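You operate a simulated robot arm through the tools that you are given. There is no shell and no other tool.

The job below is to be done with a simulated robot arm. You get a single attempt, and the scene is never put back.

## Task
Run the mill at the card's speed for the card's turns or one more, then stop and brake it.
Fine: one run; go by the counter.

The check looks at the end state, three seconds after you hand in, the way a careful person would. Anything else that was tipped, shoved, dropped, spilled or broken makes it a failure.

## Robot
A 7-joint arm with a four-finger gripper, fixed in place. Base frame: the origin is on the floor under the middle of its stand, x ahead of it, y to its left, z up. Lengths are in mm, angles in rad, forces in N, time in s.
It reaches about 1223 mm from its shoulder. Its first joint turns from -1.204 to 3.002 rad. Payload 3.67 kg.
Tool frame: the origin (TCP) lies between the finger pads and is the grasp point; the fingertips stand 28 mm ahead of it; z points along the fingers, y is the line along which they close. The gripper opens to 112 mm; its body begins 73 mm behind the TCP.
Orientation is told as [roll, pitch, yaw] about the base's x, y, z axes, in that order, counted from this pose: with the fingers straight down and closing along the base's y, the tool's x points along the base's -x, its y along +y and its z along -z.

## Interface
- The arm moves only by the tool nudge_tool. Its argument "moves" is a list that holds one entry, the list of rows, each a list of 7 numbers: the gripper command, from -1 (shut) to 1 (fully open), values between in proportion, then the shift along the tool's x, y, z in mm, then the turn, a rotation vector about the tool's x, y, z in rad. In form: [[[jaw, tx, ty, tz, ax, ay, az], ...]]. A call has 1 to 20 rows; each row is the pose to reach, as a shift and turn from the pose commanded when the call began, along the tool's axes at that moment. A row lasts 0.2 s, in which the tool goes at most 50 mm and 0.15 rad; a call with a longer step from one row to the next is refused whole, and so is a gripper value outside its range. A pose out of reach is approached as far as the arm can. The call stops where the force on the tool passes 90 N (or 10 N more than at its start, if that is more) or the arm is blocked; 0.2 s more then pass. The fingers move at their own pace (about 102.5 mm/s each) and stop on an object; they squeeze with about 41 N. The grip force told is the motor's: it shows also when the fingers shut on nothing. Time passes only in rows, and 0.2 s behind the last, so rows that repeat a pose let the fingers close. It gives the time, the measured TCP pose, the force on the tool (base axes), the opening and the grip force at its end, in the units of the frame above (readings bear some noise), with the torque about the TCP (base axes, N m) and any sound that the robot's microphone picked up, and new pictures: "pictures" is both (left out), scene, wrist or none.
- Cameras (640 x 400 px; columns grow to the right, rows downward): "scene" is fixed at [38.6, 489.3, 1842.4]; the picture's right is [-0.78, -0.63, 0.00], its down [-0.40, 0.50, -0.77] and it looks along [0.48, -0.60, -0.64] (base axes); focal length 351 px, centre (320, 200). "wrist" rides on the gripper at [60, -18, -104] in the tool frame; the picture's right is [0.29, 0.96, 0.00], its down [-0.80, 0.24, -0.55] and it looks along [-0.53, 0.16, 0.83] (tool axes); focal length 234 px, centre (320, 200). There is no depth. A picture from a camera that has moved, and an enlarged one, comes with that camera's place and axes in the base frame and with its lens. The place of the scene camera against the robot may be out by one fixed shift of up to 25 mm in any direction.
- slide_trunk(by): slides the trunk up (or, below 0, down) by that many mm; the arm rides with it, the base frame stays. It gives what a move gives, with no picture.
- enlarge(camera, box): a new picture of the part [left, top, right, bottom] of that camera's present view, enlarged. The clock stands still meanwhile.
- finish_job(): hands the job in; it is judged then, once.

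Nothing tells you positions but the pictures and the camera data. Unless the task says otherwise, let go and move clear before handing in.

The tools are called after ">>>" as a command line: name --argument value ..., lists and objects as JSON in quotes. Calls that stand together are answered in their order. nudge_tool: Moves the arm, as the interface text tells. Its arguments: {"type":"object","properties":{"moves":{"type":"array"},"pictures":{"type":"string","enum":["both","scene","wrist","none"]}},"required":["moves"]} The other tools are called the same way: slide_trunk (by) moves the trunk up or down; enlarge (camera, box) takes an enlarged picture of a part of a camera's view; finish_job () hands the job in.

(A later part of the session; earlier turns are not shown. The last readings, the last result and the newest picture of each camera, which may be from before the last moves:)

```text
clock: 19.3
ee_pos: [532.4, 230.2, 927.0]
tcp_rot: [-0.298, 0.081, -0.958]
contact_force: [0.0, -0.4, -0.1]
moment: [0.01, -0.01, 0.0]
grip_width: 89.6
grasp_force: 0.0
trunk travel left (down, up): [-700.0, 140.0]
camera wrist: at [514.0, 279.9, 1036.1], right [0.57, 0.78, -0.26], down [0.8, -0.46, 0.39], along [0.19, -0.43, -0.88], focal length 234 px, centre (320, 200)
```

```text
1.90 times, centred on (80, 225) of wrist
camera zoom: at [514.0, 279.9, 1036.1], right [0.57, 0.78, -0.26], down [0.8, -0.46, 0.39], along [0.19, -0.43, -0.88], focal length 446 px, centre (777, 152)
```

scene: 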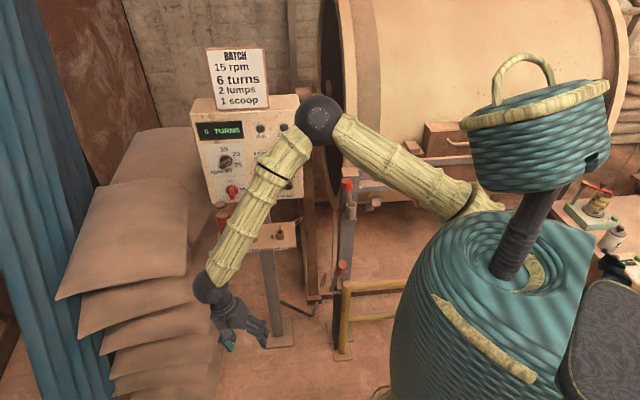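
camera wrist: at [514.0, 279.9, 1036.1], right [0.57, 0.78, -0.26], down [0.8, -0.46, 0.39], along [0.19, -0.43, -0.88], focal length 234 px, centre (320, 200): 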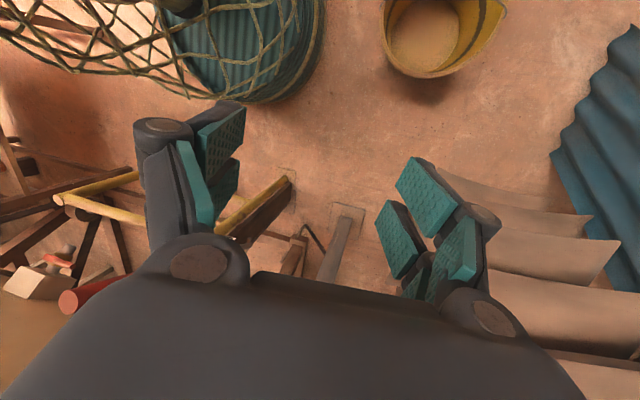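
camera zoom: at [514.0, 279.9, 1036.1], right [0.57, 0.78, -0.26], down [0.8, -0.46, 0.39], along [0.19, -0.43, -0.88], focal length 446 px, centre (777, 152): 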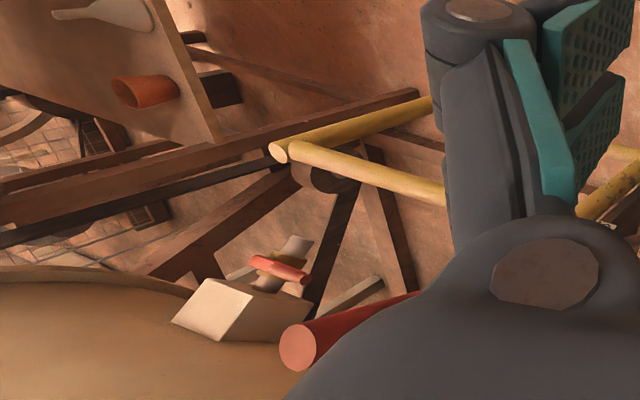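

The brake lever is just out of view behind the hand at left. From this clear spot I'll tilt the hand so the camera looks across at the lever's left side.

>>> nudge_tool --moves '[[[0.6, 0, 0, 0, -0.04, -0.13, 0], [0.6, 0, 0, 0, -0.08, -0.26, 0], [0.6, 0, 0, 0, -0.12, -0.39, 0], [0.6, 0, 0, 0, -0.16, -0.52, 0], [0.6, 0, 0, 0, -0.2, -0.65, 0]]]' --pictures "both"

```text
clock: 20.5
ee_pos: [533.1, 232.4, 926.2]
tcp_rot: [-0.122, -0.56, -0.818]
contact_force: [-0.2, 0.5, 0.4]
moment: [-0.05, -0.02, 0.02]
grip_width: 89.4
grasp_force: 0.0
trunk travel left (down, up): [-700.0, 140.0]
camera wrist: at [456.2, 306.5, 984.4], right [0.57, 0.78, -0.25], down [0.5, -0.08, 0.86], along [0.65, -0.62, -0.43], focal length 234 px, centre (320, 200)
```

scene: 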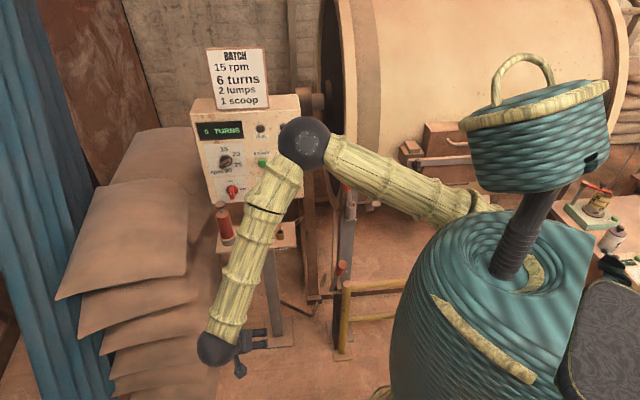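
wrist: 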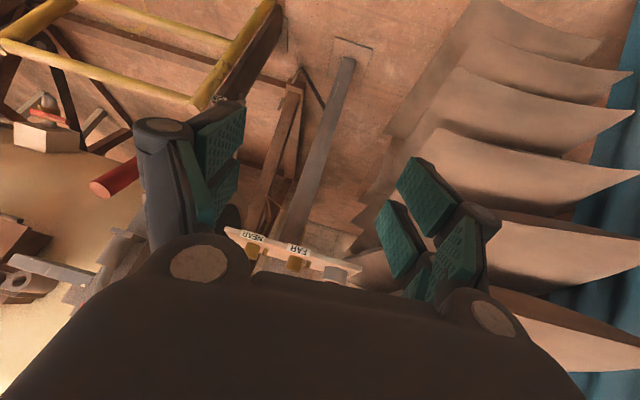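

>>> nudge_tool --moves '[[[-1, 0, 0, 0, 0, 0, 0], [-1, 0, 0, 0, 0, 0, 0], [-1, 0, 0, 0, 0, 0, 0]]]' --pictures "wrist"

>>> enlarge --camera "wrist" --box '[70, 70, 270, 215]'

>>> enlarge --camera "wrist" --box '[0, 150, 160, 330]'

```text
clock: 21.3
ee_pos: [533.2, 231.5, 926.7]
tcp_rot: [-0.125, -0.556, -0.821]
contact_force: [0.1, -0.6, -0.3]
moment: [0.02, 0.0, -0.02]
grip_width: 0.0
grasp_force: 35.4
trunk travel left (down, up): [-700.0, 140.0]
camera wrist: at [456.5, 305.0, 984.5], right [0.57, 0.78, -0.25], down [0.5, -0.09, 0.86], along [0.65, -0.62, -0.44], focal length 234 px, centre (320, 200)
```

wrist: 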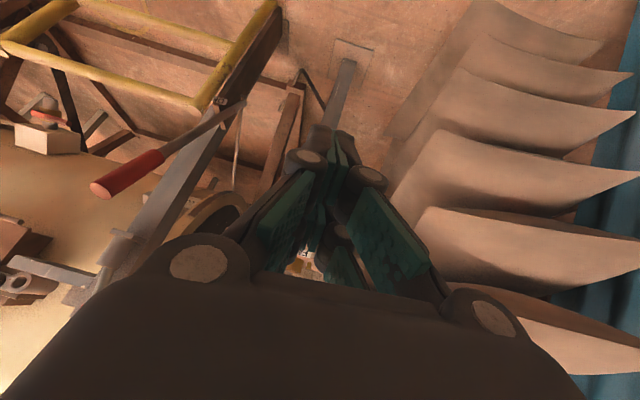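

```text
2.76 times, centred on (170, 142) of wrist
camera zoom: at [456.5, 305.0, 984.5], right [0.57, 0.78, -0.25], down [0.5, -0.09, 0.86], along [0.65, -0.62, -0.44], focal length 646 px, centre (734, 359)
```

zoom: 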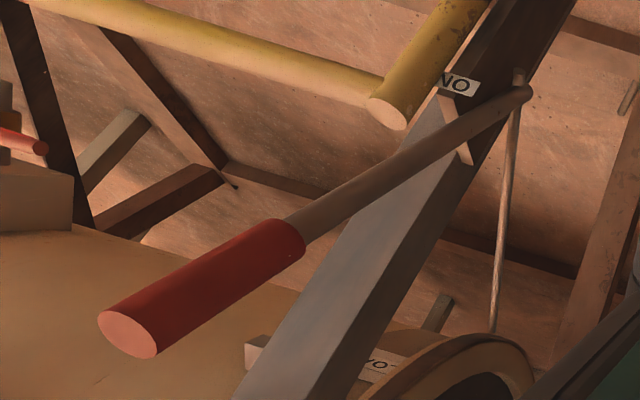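

```text
2.22 times, centred on (80, 240) of wrist
camera zoom: at [456.5, 305.0, 984.5], right [0.57, 0.78, -0.25], down [0.5, -0.09, 0.86], along [0.65, -0.62, -0.44], focal length 520 px, centre (853, 111)
```

zoom: 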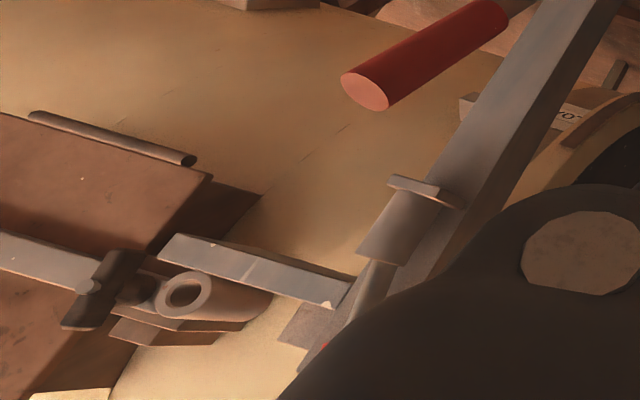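

>>> enlarge --camera "wrist" --box '[200, 80, 250, 130]'

>>> enlarge --camera "wrist" --box '[150, 170, 250, 240]'

```text
8.00 times, centred on (225, 105) of wrist
camera zoom: at [456.5, 305.0, 984.5], right [0.57, 0.78, -0.25], down [0.5, -0.09, 0.86], along [0.65, -0.62, -0.44], focal length 1873 px, centre (1080, 960)
```

zoom: 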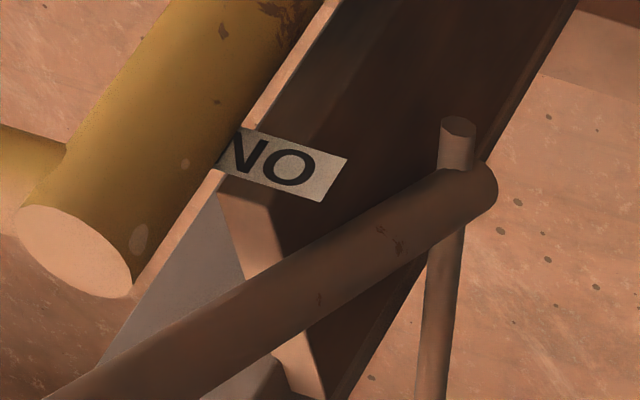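

```text
5.71 times, centred on (200, 205) of wrist
camera zoom: at [456.5, 305.0, 984.5], right [0.57, 0.78, -0.25], down [0.5, -0.09, 0.86], along [0.65, -0.62, -0.44], focal length 1338 px, centre (1006, 171)
```

zoom: 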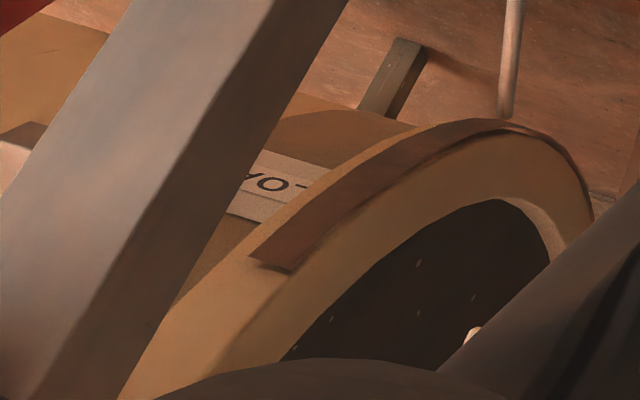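

Now I clearly see the lever beside the brake stand, leaning out over the "ON" label. I'll take the hand to the front of the panel next, fingers pointing at it (about 210 mm off), to measure the knob and switch closely.

>>> nudge_tool --moves '[[[-1, -41, 7, -9, -0.016, -0.113, 0.005], [-1, -82, 13, -18, -0.032, -0.225, 0.01], [-1, -122, 20, -26, -0.049, -0.338, 0.015], [-1, -163, 26, -35, -0.065, -0.45, 0.02], [-1, -204, 33, -44, -0.081, -0.563, 0.025], [-1, -245, 39, -53, -0.097, -0.675, 0.03], [-1, -285, 46, -61, -0.114, -0.788, 0.035], [-1, -326, 53, -70, -0.13, -0.9, 0.04], [-1, -367, 59, -79, -0.146, -1.013, 0.045]]]' --pictures "both"

```text
clock: 23.5
ee_pos: [783.4, 39.1, 1171.8]
tcp_rot: [0.155, -1.517, -0.994]
contact_force: [-0.1, 0.4, 0.4]
moment: [0.03, 0.02, 0.02]
grip_width: 0.0
grasp_force: 35.4
trunk travel left (down, up): [-700.0, 140.0]
stopped in row 9: the arm was blocked; the commanded pose is now the measured one
camera wrist: at [698.5, 107.2, 1117.8], right [0.7, 0.65, -0.28], down [-0.17, 0.53, 0.83], along [0.69, -0.54, 0.49], focal length 234 px, centre (320, 200)
```

scene: 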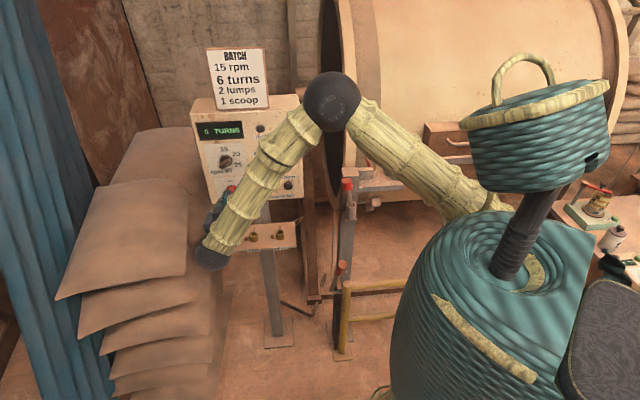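
wrist: 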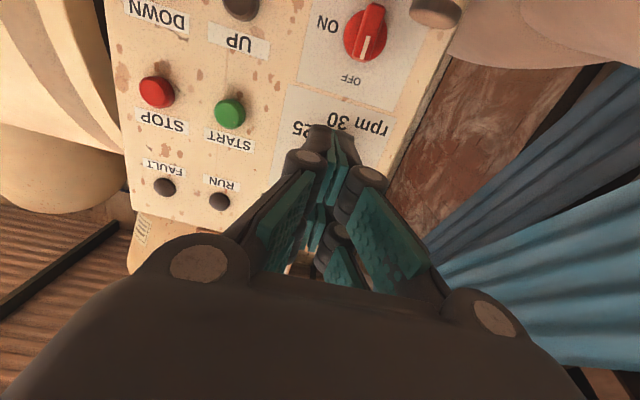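

>>> enlarge --camera "wrist" --box '[100, 0, 340, 150]'

>>> enlarge --camera "wrist" --box '[260, 0, 500, 150]'

>>> enlarge --camera "scene" --box '[180, 80, 380, 290]'

```text
2.67 times, centred on (220, 75) of wrist
camera zoom: at [698.5, 107.2, 1117.8], right [0.7, 0.65, -0.28], down [-0.17, 0.53, 0.83], along [0.69, -0.54, 0.49], focal length 624 px, centre (587, 533)
```

zoom: 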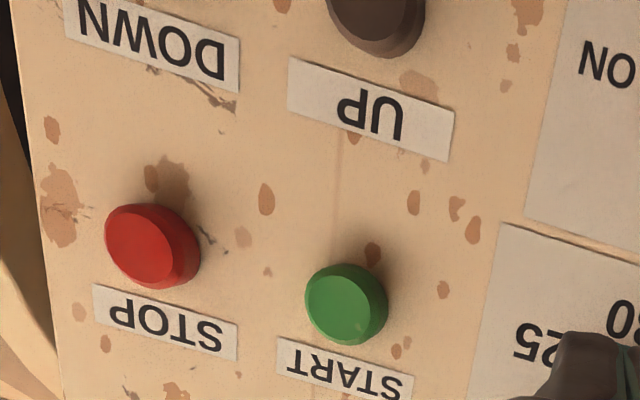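

```text
2.67 times, centred on (380, 75) of wrist
camera zoom: at [698.5, 107.2, 1117.8], right [0.7, 0.65, -0.28], down [-0.17, 0.53, 0.83], along [0.69, -0.54, 0.49], focal length 624 px, centre (160, 533)
```

zoom: 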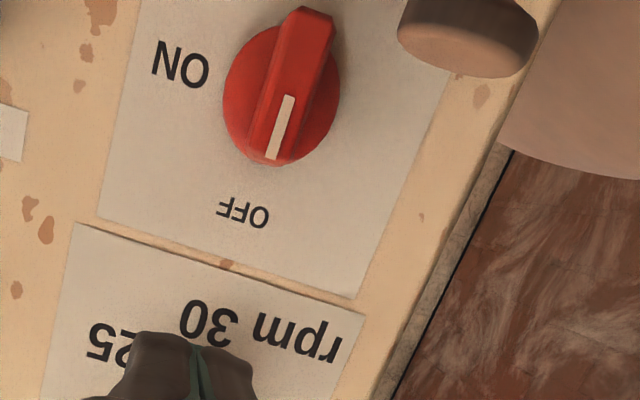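

```text
1.90 times, centred on (280, 185) of scene
camera zoom: at [38.6, 489.3, 1842.4], right [-0.78, -0.63, 0.0], down [-0.4, 0.5, -0.77], along [0.48, -0.6, -0.64], focal length 669 px, centre (396, 229)
```

zoom: 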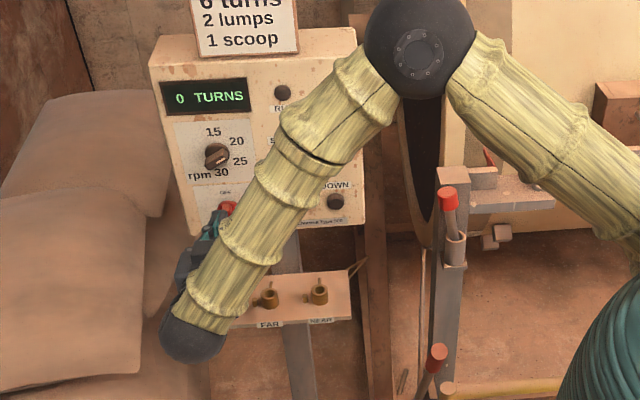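

The main switch's white mark clearly points to OFF, and the speed knob to 20; I've measured the panel plane and positions of the knob, switch and buttons. I'll raise the trunk for a better wrist angle and come back in front of the panel with the fingers tilted slightly down.

>>> slide_trunk --by 140

>>> nudge_tool --moves '[[[-1, 37, -7, 9, -0.017, 0.082, -0.006], [-1, 74, -14, 19, -0.034, 0.165, -0.012], [-1, 111, -21, 28, -0.051, 0.247, -0.017], [-1, 111, -21, 28, -0.051, 0.247, -0.017]]]' --pictures "both"

```text
clock: 25.1
ee_pos: [784.2, 40.0, 1313.7]
tcp_rot: [0.183, -1.515, -1.023]
contact_force: [0.2, -0.1, -0.4]
moment: [0.02, -0.01, 0.0]
grip_width: 0.0
grasp_force: 35.9
trunk travel left (down, up): [-840.0, 0.0]
```

```text
clock: 26.1
ee_pos: [789.7, -11.1, 1208.4]
tcp_rot: [0.089, -1.238, -0.91]
contact_force: [-0.1, 0.3, 0.3]
moment: [-0.01, -0.01, 0.0]
grip_width: 0.0
grasp_force: 36.1
trunk travel left (down, up): [-840.0, 0.0]
camera wrist: at [696.9, 64.3, 1185.3], right [0.64, 0.72, -0.24], down [-0.02, 0.34, 0.94], along [0.76, -0.6, 0.23], focal length 234 px, centre (320, 200)
```

scene: 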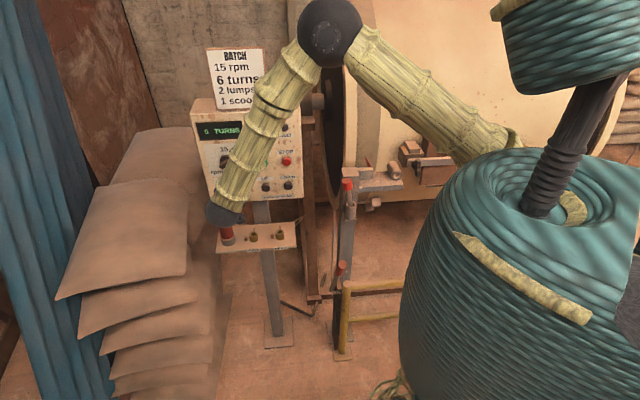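
wrist: 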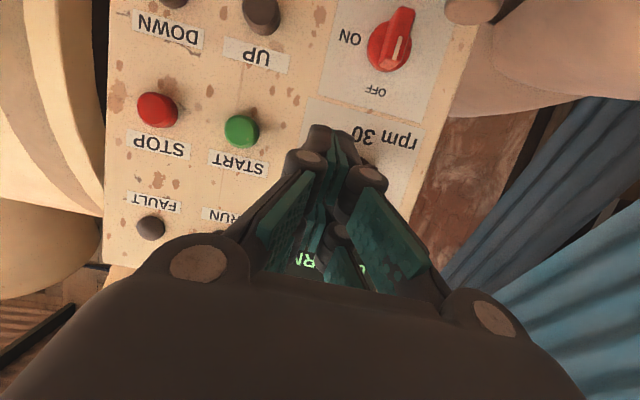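

The hand is now comfortably placed before the panel. I'll line it up with the speed knob (axis near (916,-71,1207)), fingers open and level: closing them around the slanted bar should swing it upright to 15.

>>> nudge_tool --moves '[[[0.5, -4, 12, 9, -0.008, -0.058, -0.009], [0.5, -8, 24, 18, -0.017, -0.115, -0.019], [0.5, -13, 37, 27, -0.025, -0.173, -0.028], [0.5, -17, 49, 36, -0.033, -0.231, -0.037], [0.5, -17, 49, 36, -0.033, -0.231, -0.037]]]' --pictures "both"

>>> enlarge --camera "wrist" --box '[200, 60, 440, 260]'

>>> enlarge --camera "scene" --box '[180, 90, 320, 220]'

```text
clock: 27.4
ee_pos: [844.4, 16.4, 1207.6]
tcp_rot: [-0.405, -1.498, -0.343]
contact_force: [0.3, 0.2, -0.6]
moment: [0.01, 0.01, 0.01]
grip_width: 83.9
grasp_force: 0.0
trunk travel left (down, up): [-840.0, 0.0]
camera wrist: at [752.1, 74.8, 1154.6], right [0.63, 0.71, -0.32], down [-0.19, 0.53, 0.83], along [0.75, -0.46, 0.47], focal length 234 px, centre (320, 200)
```

scene: 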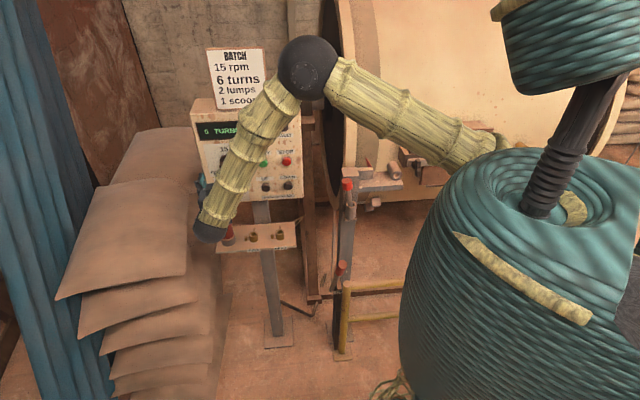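
wrist: 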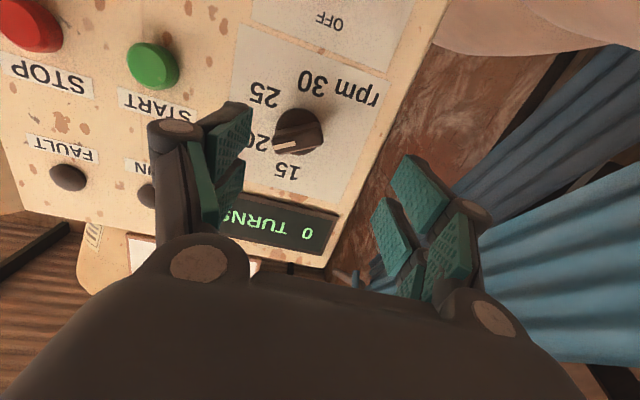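

```text
2.00 times, centred on (320, 160) of wrist
camera zoom: at [752.1, 74.8, 1154.6], right [0.63, 0.71, -0.32], down [-0.19, 0.53, 0.83], along [0.75, -0.46, 0.47], focal length 468 px, centre (320, 280)
```

zoom: 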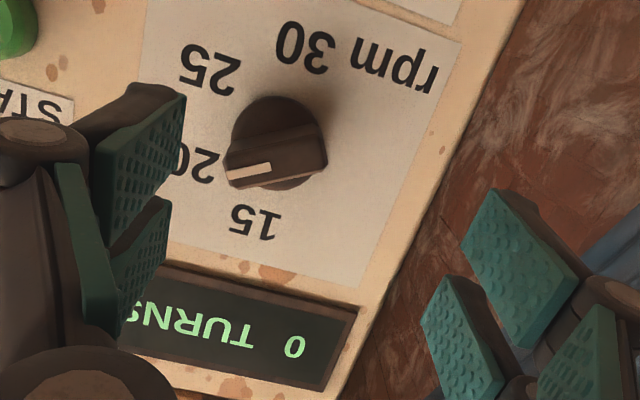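

```text
3.08 times, centred on (250, 155) of scene
camera zoom: at [38.6, 489.3, 1842.4], right [-0.78, -0.63, 0.0], down [-0.4, 0.5, -0.77], along [0.48, -0.6, -0.64], focal length 1080 px, centre (535, 338)
```

zoom: 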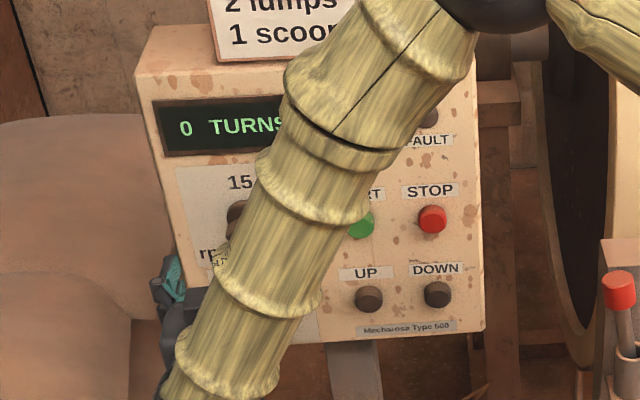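

The knob and display are in clear view; the knob's mark is on 20 and its axis is at about (915,-71,1206). I'll centre on it and move in with the fingers straddling the bar.

>>> nudge_tool --moves '[[[0.5, -3, -9, 8, 0.018, 0, 0.015], [0.5, -5, -14, 20, 0.036, 0.001, 0.031], [0.5, -5, -14, 40, 0.036, 0.001, 0.031], [0.5, -5, -14, 52, 0.036, 0.001, 0.031], [0.5, -5, -14, 52, 0.036, 0.001, 0.031]]]' --pictures "wrist"

>>> enlarge --camera "wrist" --box '[200, 60, 440, 260]'

```text
clock: 28.6
ee_pos: [874.3, -27.5, 1208.2]
tcp_rot: [-0.004, -1.502, -0.781]
contact_force: [0.5, 0.0, -0.7]
moment: [0.0, 0.0, 0.02]
grip_width: 83.8
grasp_force: 0.0
trunk travel left (down, up): [-840.0, 0.0]
camera wrist: at [785.3, 35.4, 1155.8], right [0.66, 0.69, -0.29], down [-0.18, 0.52, 0.83], along [0.73, -0.5, 0.47], focal length 234 px, centre (320, 200)
```

wrist: 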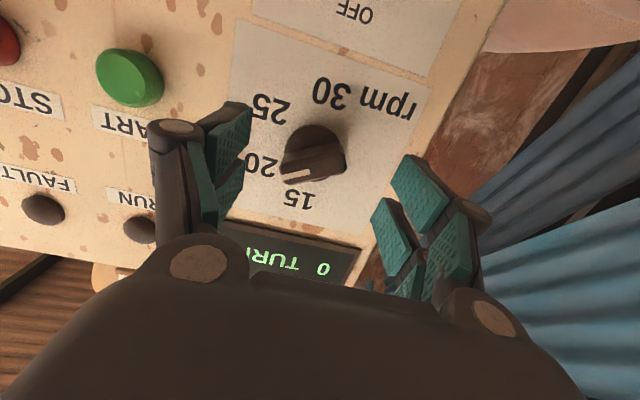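

```text
2.00 times, centred on (320, 160) of wrist
camera zoom: at [785.3, 35.4, 1155.8], right [0.66, 0.69, -0.29], down [-0.18, 0.52, 0.83], along [0.73, -0.5, 0.47], focal length 468 px, centre (320, 280)
```

zoom: 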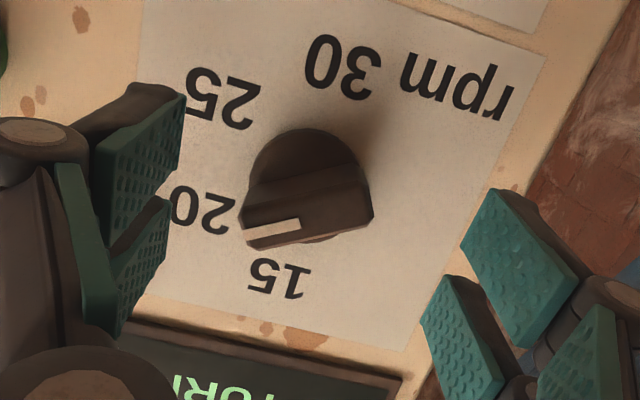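

>>> nudge_tool --moves '[[[0.5, 0, -1.5, 9, 0, 0, 0], [0.5, 0, -2.5, 18, 0, 0, 0], [0.3, 0, -2.5, 18, 0, 0, 0], [0.1, 0, -2.5, 18, 0, 0, 0], [-0.1, 0, -2.5, 18, 0, 0, 0], [-0.2, 0, -2.5, 18, 0, 0, 0]]]' --pictures "wrist"

>>> enlarge --camera "wrist" --box '[200, 60, 440, 260]'

```text
clock: 29.9
ee_pos: [884.5, -41.7, 1205.9]
tcp_rot: [-0.019, -1.503, -0.765]
contact_force: [-1.8, -2.7, 0.3]
moment: [0.02, -0.01, -0.04]
grip_width: 45.9
grasp_force: 1.0
trunk travel left (down, up): [-840.0, 0.0]
camera wrist: at [795.5, 21.2, 1154.1], right [0.66, 0.69, -0.29], down [-0.18, 0.52, 0.83], along [0.73, -0.5, 0.47], focal length 234 px, centre (320, 200)
```

wrist: 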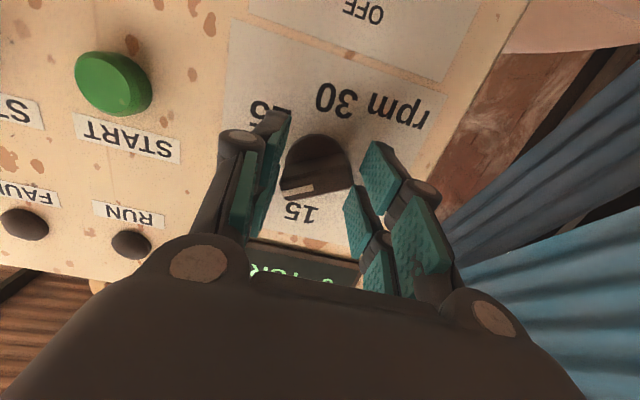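

```text
2.00 times, centred on (320, 160) of wrist
camera zoom: at [795.5, 21.2, 1154.1], right [0.66, 0.69, -0.29], down [-0.18, 0.52, 0.83], along [0.73, -0.5, 0.47], focal length 468 px, centre (320, 280)
```

zoom: 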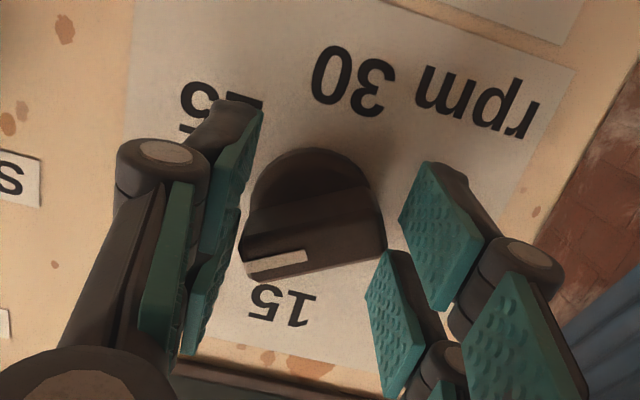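

>>> nudge_tool --moves '[[[-0.3, 0, 0, 0, 0, 0, 0], [-0.4, 0, 0, 0, 0, 0, 0], [-0.5, 0, 0, 0, 0, 0, 0], [-0.6, 0, 0, 0, 0, 0, 0], [-0.7, 0, 0, 0, 0, 0, 0]]]' --pictures "wrist"

>>> enlarge --camera "wrist" --box '[200, 60, 440, 260]'

```text
clock: 31.1
ee_pos: [883.1, -43.4, 1208.1]
tcp_rot: [0.007, -1.501, -0.791]
contact_force: [-17.9, -13.8, -3.5]
moment: [-0.41, -0.44, -1.34]
grip_width: 41.0
grasp_force: 45.1
trunk travel left (down, up): [-840.0, 0.0]
camera wrist: at [793.9, 20.1, 1155.1], right [0.66, 0.69, -0.29], down [-0.18, 0.52, 0.83], along [0.73, -0.5, 0.47], focal length 234 px, centre (320, 200)
```

wrist: 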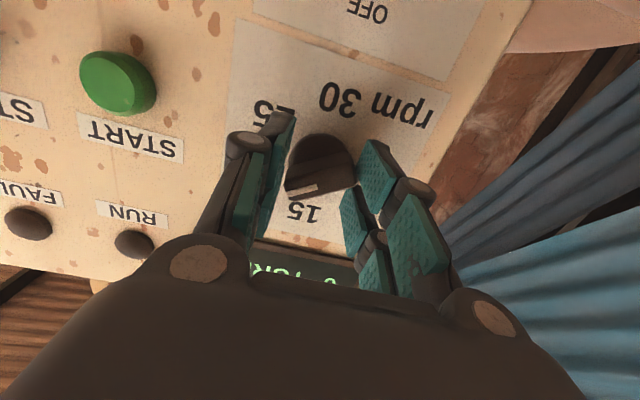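

```text
2.00 times, centred on (320, 160) of wrist
camera zoom: at [793.9, 20.1, 1155.1], right [0.66, 0.69, -0.29], down [-0.18, 0.52, 0.83], along [0.73, -0.5, 0.47], focal length 468 px, centre (320, 280)
```

zoom: 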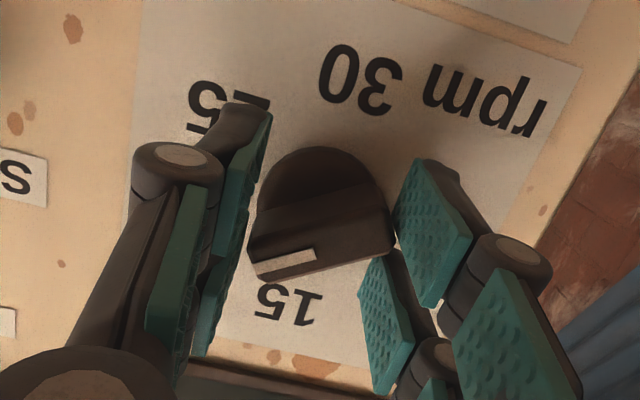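

The fingers have clamped the knob's round base (41 mm) rather than the bar. I'll open a little, back off about 9 mm so the tips catch only the raised bar, and close again.

>>> nudge_tool --moves '[[[-0.1, 0, 0, 0, 0, 0, 0], [0, 0, -1, -5, 0, 0, 0], [0, 0, -1.5, -9, 0, 0, 0], [-0.2, 0, -1.5, -9, 0, 0, 0], [-0.3, 0, -1.5, -9, 0, 0, 0], [-0.4, 0, -1.5, -9, 0, 0, 0], [-0.5, 0, -1.5, -9, 0, 0, 0]]]' --pictures "wrist"

>>> enlarge --camera "wrist" --box '[200, 60, 440, 260]'

```text
clock: 32.8
ee_pos: [876.9, -37.3, 1205.8]
tcp_rot: [-0.005, -1.498, -0.778]
contact_force: [-9.7, -3.2, -10.4]
moment: [-0.52, -0.56, -0.46]
grip_width: 39.9
grasp_force: 45.0
trunk travel left (down, up): [-840.0, 0.0]
camera wrist: at [787.8, 25.7, 1154.3], right [0.66, 0.69, -0.29], down [-0.18, 0.52, 0.83], along [0.73, -0.5, 0.47], focal length 234 px, centre (320, 200)
```

wrist: 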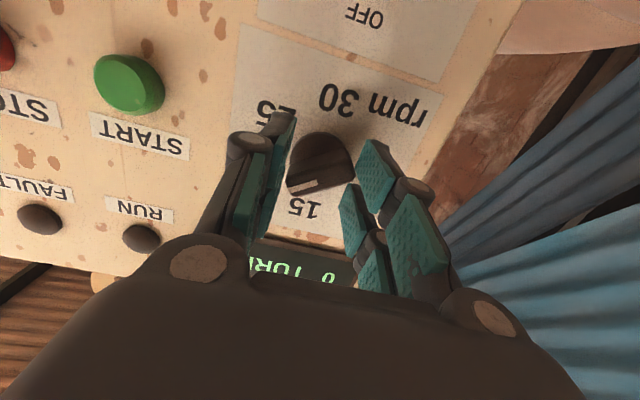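

```text
2.00 times, centred on (320, 160) of wrist
camera zoom: at [787.8, 25.7, 1154.3], right [0.66, 0.69, -0.29], down [-0.18, 0.52, 0.83], along [0.73, -0.5, 0.47], focal length 468 px, centre (320, 280)
```

zoom: 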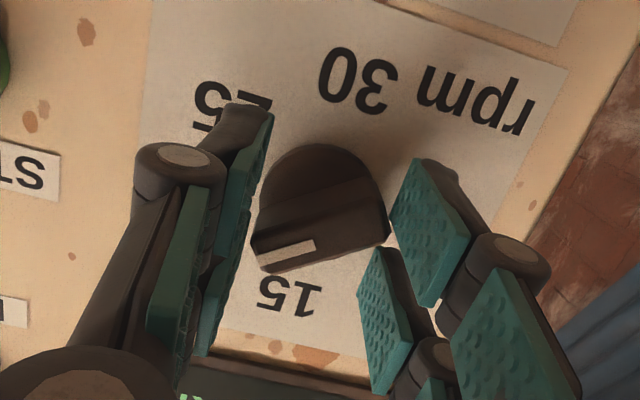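

Squeezing only catches the bar's opposite corners, so it won't swing by itself. Instead I'll back off, roll the hand 60° to line up with the bar, grip its flats, and turn it back.

>>> nudge_tool --moves '[[[0.1, 0, 0, 0, 0, 0, 0], [0.2, 0, 0, -15, 0, 0, 0], [0.2, 0, 0, -30, 0, 0, 0], [0.2, 0, 0, -40, 0, 0, 0.14], [0.2, 0, 0, -40, 0, 0, 0.28], [0.2, 0, 0, -40, 0, 0, 0.42], [0.2, 0, 0, -40, 0, 0, 0.56], [0.2, 0, 0, -40, 0, 0, 0.7], [0.2, 0, 0, -40, 0, 0, 0.84], [0.2, 0, 0, -40, 0, 0, 0.98], [0.2, 0, 0, -40, 0, 0, 1.05]]]' --pictures "both"

>>> enlarge --camera "wrist" --box '[160, 20, 440, 240]'

```text
clock: 35.1
ee_pos: [905.1, -15.8, 1213.5]
tcp_rot: [1.481, -0.529, -2.301]
contact_force: [-0.3, 0.1, -1.0]
moment: [0.03, -0.05, -0.05]
grip_width: 67.3
grasp_force: 0.1
out of reach, approached as far as the arm can: row 9, 10, 11
trunk travel left (down, up): [-840.0, 0.0]
camera wrist: at [858.7, 89.9, 1176.0], right [0.55, 0.49, 0.68], down [-0.76, -0.05, 0.65], along [0.35, -0.87, 0.34], focal length 234 px, centre (320, 200)
```

scene: 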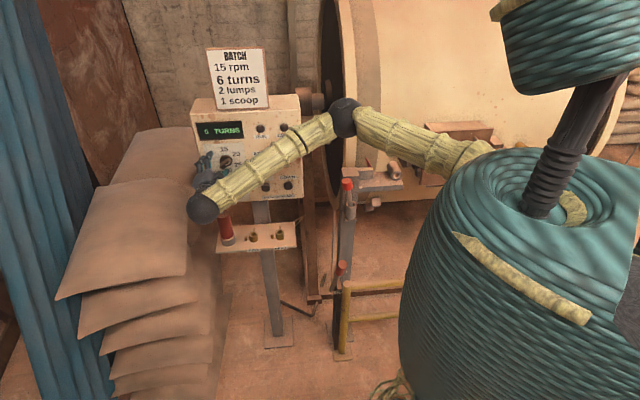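
wrist: 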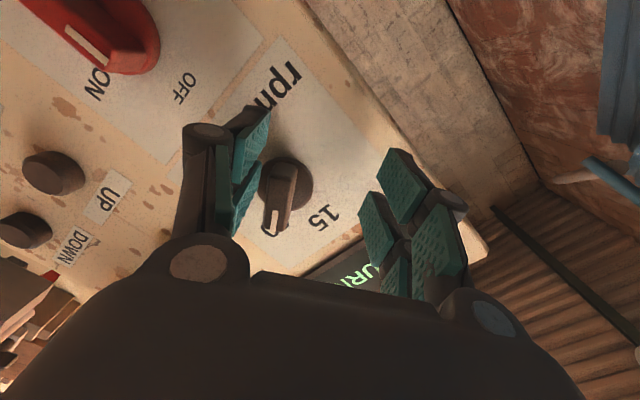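

```text
1.82 times, centred on (300, 130) of wrist
camera zoom: at [858.7, 89.9, 1176.0], right [0.55, 0.49, 0.68], down [-0.76, -0.05, 0.65], along [0.35, -0.87, 0.34], focal length 426 px, centre (356, 327)
```

zoom: 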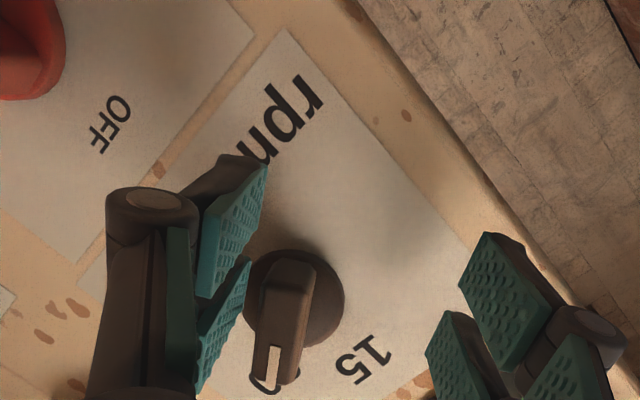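

The hand is now rolled in line with the bar, though shifted sideways from the knob by about 33 mm. I'll back off slightly and re-centre over the knob axis at this roll.

>>> nudge_tool --moves '[[[0.2, 0, 0, -15, 0, 0, 0], [0.2, -8, -8, -25, 0, 0, 0], [0.2, -17, -15, -30, 0, 0, 0], [0.2, -25, -22, -33, 0, 0, 0], [0.2, -25, -22, -33, 0, 0, 0]]]' --pictures "both"

>>> enlarge --camera "wrist" --box '[160, 20, 440, 240]'

```text
clock: 36.4
ee_pos: [910.2, -7.8, 1214.5]
tcp_rot: [1.486, -0.525, -2.312]
contact_force: [-0.7, 0.3, 0.3]
moment: [0.01, -0.01, -0.02]
grip_width: 67.3
grasp_force: 0.0
out of reach, approached as far as the arm can: row 1, 2, 3, 4, 5
trunk travel left (down, up): [-840.0, 0.0]
camera wrist: at [863.9, 96.1, 1177.4], right [0.55, 0.48, 0.68], down [-0.76, -0.05, 0.65], along [0.34, -0.87, 0.34], focal length 234 px, centre (320, 200)
```

scene: 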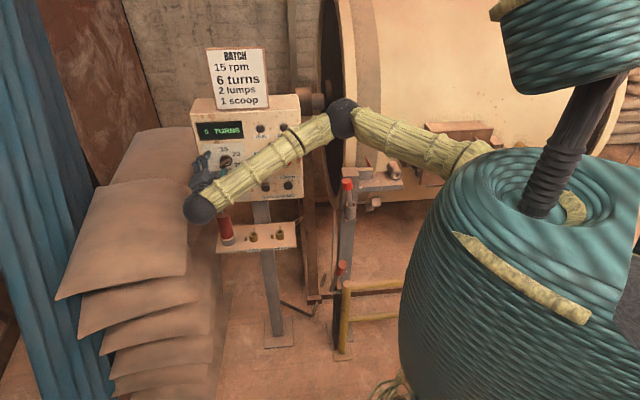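
wrist: 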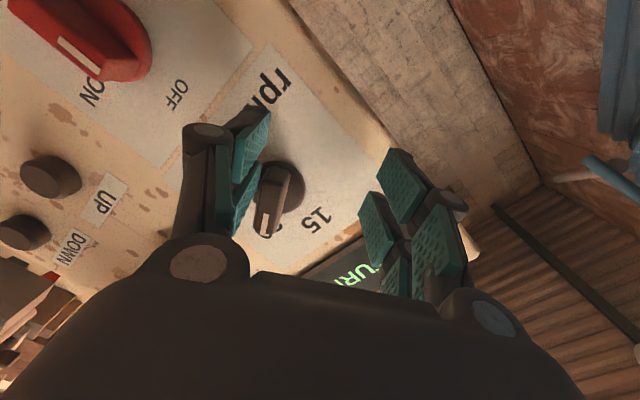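

```text
1.82 times, centred on (300, 130) of wrist
camera zoom: at [863.9, 96.1, 1177.4], right [0.55, 0.48, 0.68], down [-0.76, -0.05, 0.65], along [0.34, -0.87, 0.34], focal length 426 px, centre (356, 327)
```

zoom: 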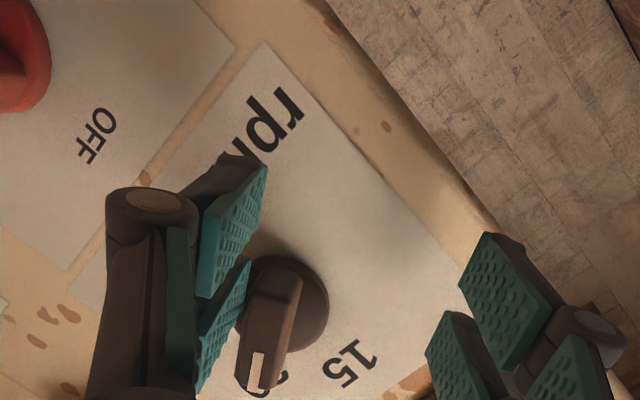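

This roll is at the wrist's limit, so the hand can't centre there. I'll back away and unroll the other way, which should have plenty of travel and also puts the camera on top.

>>> nudge_tool --moves '[[[0.2, 0, 0, -18, 0, 0, -0.08], [0.2, 0, 0, -36, 0, 0, -0.18], [0.2, 0, 0, -54, 0, 0, -0.3], [0.2, 0, 0, -70, 0, 0, -0.44], [0.2, 0, 0, -70, 0, 0, -0.58], [0.2, 0, 0, -70, 0, 0, -0.72], [0.2, 0, 0, -70, 0, 0, -0.86], [0.2, 0, 0, -70, 0, 0, -1.0]]]' --pictures "both"

```text
clock: 38.1
ee_pos: [859.8, 42.5, 1220.4]
tcp_rot: [0.613, -1.488, -1.398]
contact_force: [0.4, 0.0, 1.0]
moment: [0.02, 0.01, -0.01]
grip_width: 67.2
grasp_force: 0.0
trunk travel left (down, up): [-840.0, 0.0]
camera wrist: at [772.9, 107.5, 1166.7], right [0.67, 0.7, -0.24], down [-0.21, 0.49, 0.84], along [0.71, -0.52, 0.48], focal length 234 px, centre (320, 200)
```

scene: 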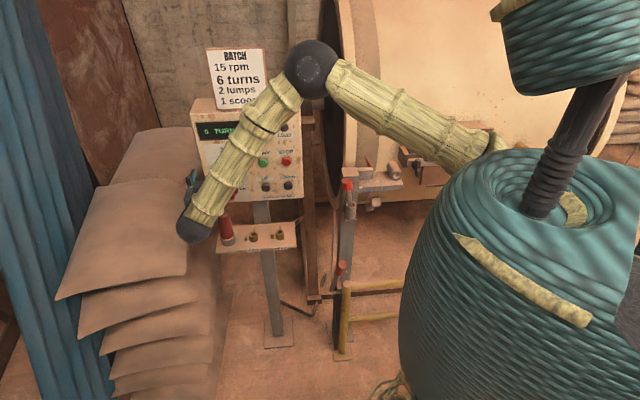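
wrist: 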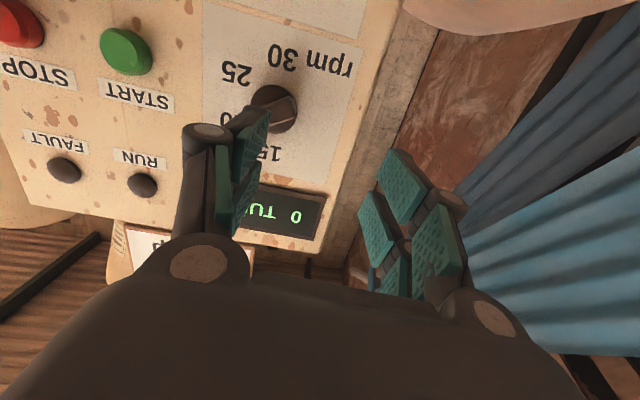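

>>> nudge_tool --moves '[[[0.2, 0, -8, -5, 0, 0, -0.143], [0.2, 0, -16, -10, 0, 0, -0.286], [0.2, 0, -24, -10, 0, 0, -0.428], [0.2, 0, -32, -10, 0, 0, -0.571], [0.2, 0, -38, -10, 0, 0, -0.714], [0.2, 0, -38, -10, 0, 0, -0.857], [0.2, 0, -38, -10, 0, 0, -1.0], [0.2, 0, -38, -10, 0, 0, -1.142], [0.2, 0, -38, -10, 0, 0, -1.285], [0.2, 0, -38, -10, 0, 0, -1.428]]]' --pictures "both"

```text
clock: 40.4
ee_pos: [828.2, 16.2, 1214.7]
tcp_rot: [-1.491, -0.189, 0.764]
contact_force: [0.0, -0.1, 0.8]
moment: [-0.05, -0.03, -0.02]
grip_width: 67.2
grasp_force: 0.1
trunk travel left (down, up): [-840.0, 0.0]
camera wrist: at [711.8, 44.6, 1229.3], right [-0.13, -0.02, -0.99], down [0.2, 0.98, -0.04], along [0.97, -0.2, -0.12], focal length 234 px, centre (320, 200)
```

scene: 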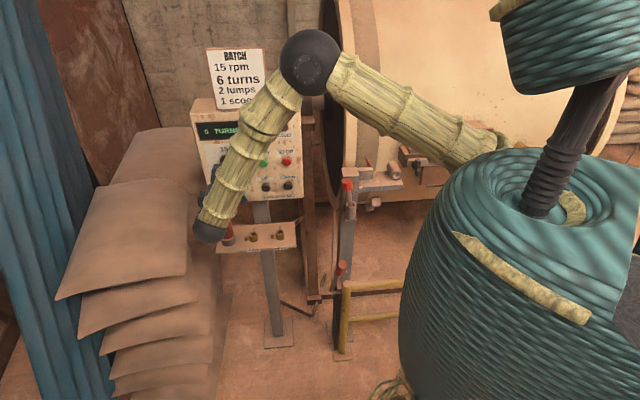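
wrist: 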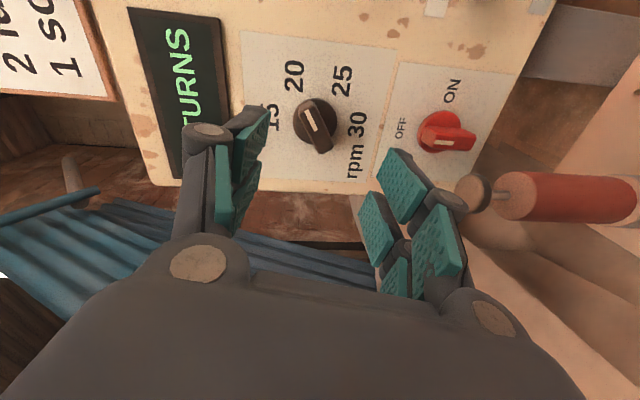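

The wrist rolls freely in this direction. I'll continue the roll until the hand lines up with the knob's bar.

>>> nudge_tool --moves '[[[0.2, 0, 0, 0, 0, 0, -0.143], [0.2, 0, 0, 0, 0, 0, -0.286], [0.2, 0, 0, 0, 0, 0, -0.428], [0.2, 0, 0, 0, 0, 0, -0.571], [0.2, 0, 0, 0, 0, 0, -0.714], [0.2, 0, 0, 0, 0, 0, -0.714]]]' --pictures "both"

>>> enlarge --camera "wrist" --box '[200, 60, 440, 260]'

```text
clock: 41.8
ee_pos: [828.8, 14.4, 1217.2]
tcp_rot: [-1.482, 0.519, 0.822]
contact_force: [-0.6, 0.7, 0.0]
moment: [-0.01, 0.02, -0.02]
grip_width: 67.2
grasp_force: 0.1
trunk travel left (down, up): [-840.0, 0.0]
camera wrist: at [728.1, 55.8, 1270.4], right [-0.55, -0.47, -0.69], down [-0.01, 0.83, -0.56], along [0.83, -0.3, -0.46], focal length 234 px, centre (320, 200)
```

scene: 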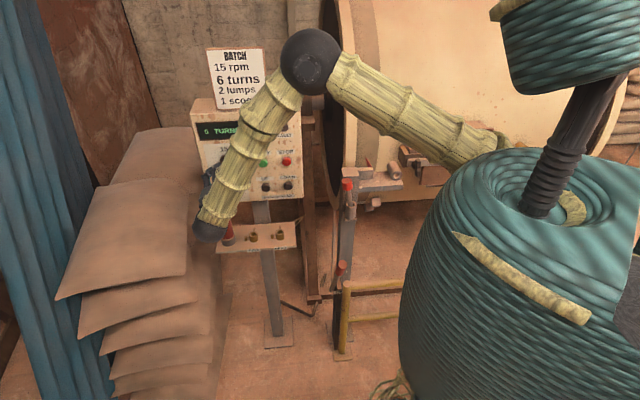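
wrist: 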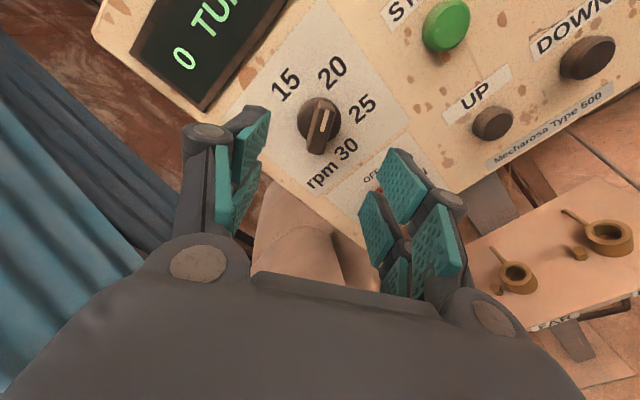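

```text
2.00 times, centred on (320, 160) of wrist
camera zoom: at [728.1, 55.8, 1270.4], right [-0.55, -0.47, -0.69], down [-0.01, 0.83, -0.56], along [0.83, -0.3, -0.46], focal length 468 px, centre (320, 280)
```

zoom: 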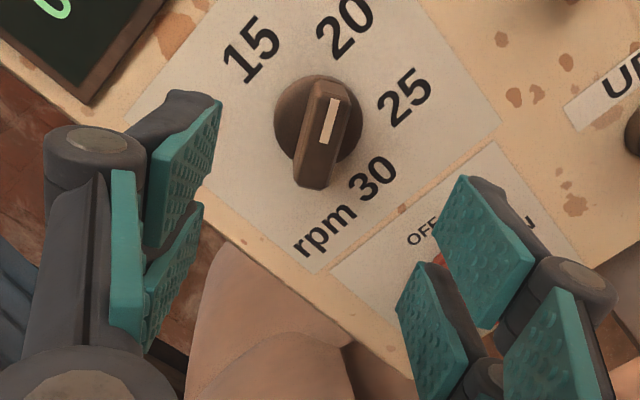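

The bar now lies neatly between the finger pairs. I'll move in with the tips stopping about 16 mm from the panel, then close on the bar's flats.

>>> nudge_tool --moves '[[[0, -1.5, 2.6, 20, 0, 0, 0], [0, -1.5, 2.6, 40, 0, 0, 0], [0, -1.5, 2.6, 60, 0, 0, 0], [0, -1.5, 2.6, 70, 0, 0, 0], [0, -1.5, 2.6, 77, 0, 0, 0], [-0.3, -1.5, 2.6, 77, 0, 0, 0], [-0.5, -1.5, 2.6, 77, 0, 0, 0]]]' --pictures "wrist"

>>> enlarge --camera "wrist" --box '[200, 60, 440, 260]'

```text
clock: 43.4
ee_pos: [881.6, -35.2, 1210.3]
tcp_rot: [-1.49, 0.521, 0.825]
contact_force: [0.4, -0.9, -0.2]
moment: [-0.02, 0.01, 0.01]
grip_width: 27.9
grasp_force: 0.1
trunk travel left (down, up): [-840.0, 0.0]
camera wrist: at [780.3, 5.9, 1262.2], right [-0.55, -0.48, -0.68], down [-0.02, 0.82, -0.57], along [0.84, -0.3, -0.46], focal length 234 px, centre (320, 200)
```

wrist: 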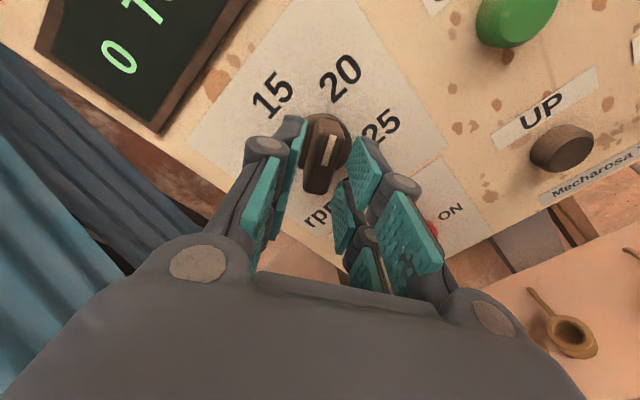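

```text
2.00 times, centred on (320, 160) of wrist
camera zoom: at [780.3, 5.9, 1262.2], right [-0.55, -0.48, -0.68], down [-0.02, 0.82, -0.57], along [0.84, -0.3, -0.46], focal length 468 px, centre (320, 280)
```

zoom: 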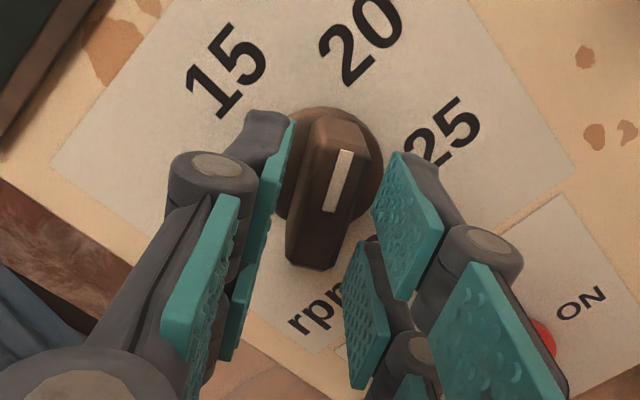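

>>> nudge_tool --moves '[[[-0.7, 0, 0, 0, 0, 0, 0], [-0.9, 0, 0, 0, 0, 0, 0], [-1, 0, 0, 0, 0, 0, 0], [-1, 0, 0, 0, 0, 0, 0]]]' --pictures "wrist"

>>> enlarge --camera "wrist" --box '[200, 60, 440, 260]'

```text
clock: 44.4
ee_pos: [880.9, -34.7, 1209.6]
tcp_rot: [-1.492, 0.519, 0.825]
contact_force: [0.3, -2.6, -2.3]
moment: [-0.4, -0.4, -0.28]
grip_width: 16.0
grasp_force: 45.2
trunk travel left (down, up): [-840.0, 0.0]
camera wrist: at [780.2, 5.9, 1262.1], right [-0.55, -0.48, -0.68], down [-0.02, 0.82, -0.57], along [0.84, -0.3, -0.46], focal length 234 px, centre (320, 200)
```

wrist: 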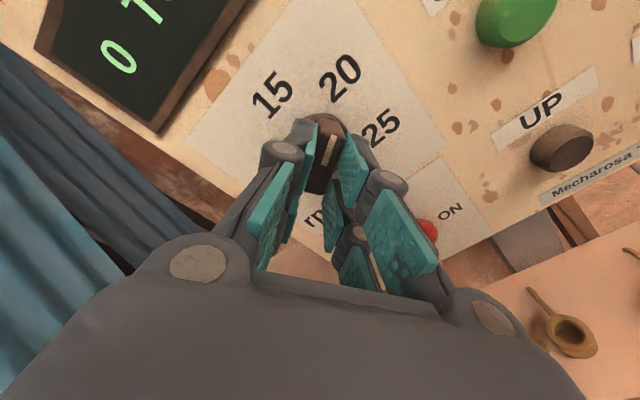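

```text
2.00 times, centred on (320, 160) of wrist
camera zoom: at [780.2, 5.9, 1262.1], right [-0.55, -0.48, -0.68], down [-0.02, 0.82, -0.57], along [0.84, -0.3, -0.46], focal length 468 px, centre (320, 280)
```

zoom: 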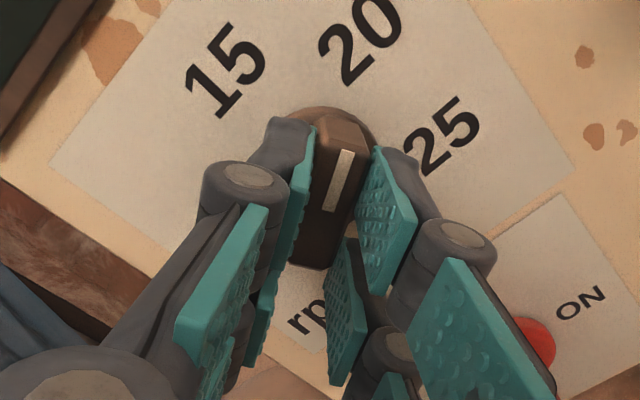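

The bar is gripped firmly (16 mm). Now I'll turn it 60° counter-clockwise to 15.

>>> nudge_tool --moves '[[[-1, 0, 0, 0, 0, 0, -0.13], [-1, 0, 0, 0, 0, 0, -0.26], [-1, 0, 0, 0, 0, 0, -0.39], [-1, 0, 0, 0, 0, 0, -0.52], [-1, 0, 0, 0, 0, 0, -0.65], [-1, 0, 0, 0, 0, 0, -0.78], [-1, 0, 0, 0, 0, 0, -0.91], [-1, 0, 0, 0, 0, 0, -1.05], [-1, 0, 0, 0, 0, 0, -1.05]]]' --pictures "both"

>>> enlarge --camera "wrist" --box '[200, 60, 440, 260]'

```text
clock: 46.4
ee_pos: [878.3, -35.9, 1207.7]
tcp_rot: [0.05, 1.499, 2.408]
contact_force: [-42.4, -19.0, -36.9]
moment: [1.29, 0.86, -1.18]
grip_width: 15.8
grasp_force: 45.3
trunk travel left (down, up): [-840.0, 0.0]
camera wrist: at [821.8, 45.9, 1275.2], right [-0.66, -0.69, 0.29], down [-0.6, 0.26, -0.75], along [0.44, -0.67, -0.59], focal length 234 px, centre (320, 200)
```

scene: 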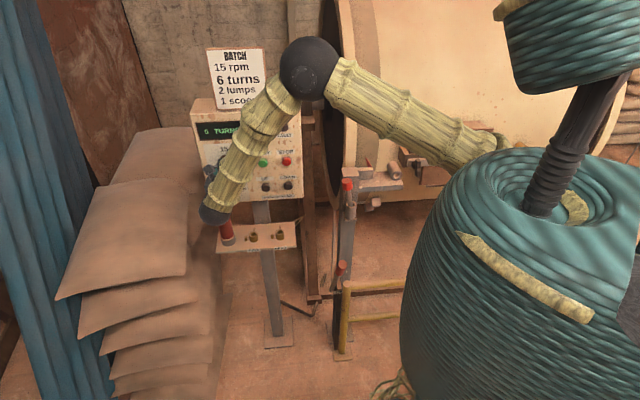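
wrist: 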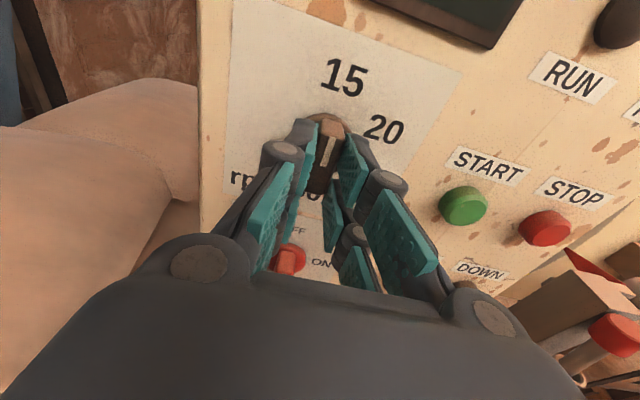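

```text
2.00 times, centred on (320, 160) of wrist
camera zoom: at [821.8, 45.9, 1275.2], right [-0.66, -0.69, 0.29], down [-0.6, 0.26, -0.75], along [0.44, -0.67, -0.59], focal length 468 px, centre (320, 280)
```

zoom: 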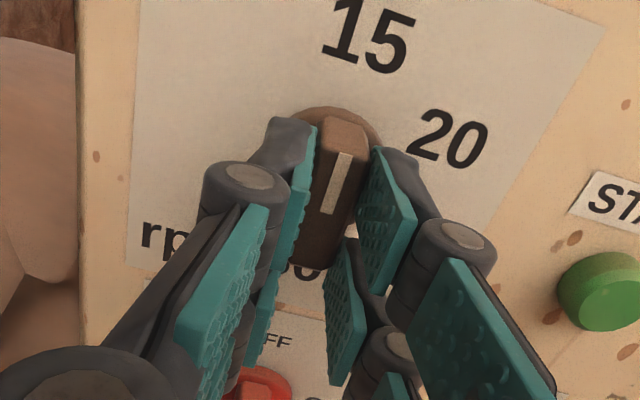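

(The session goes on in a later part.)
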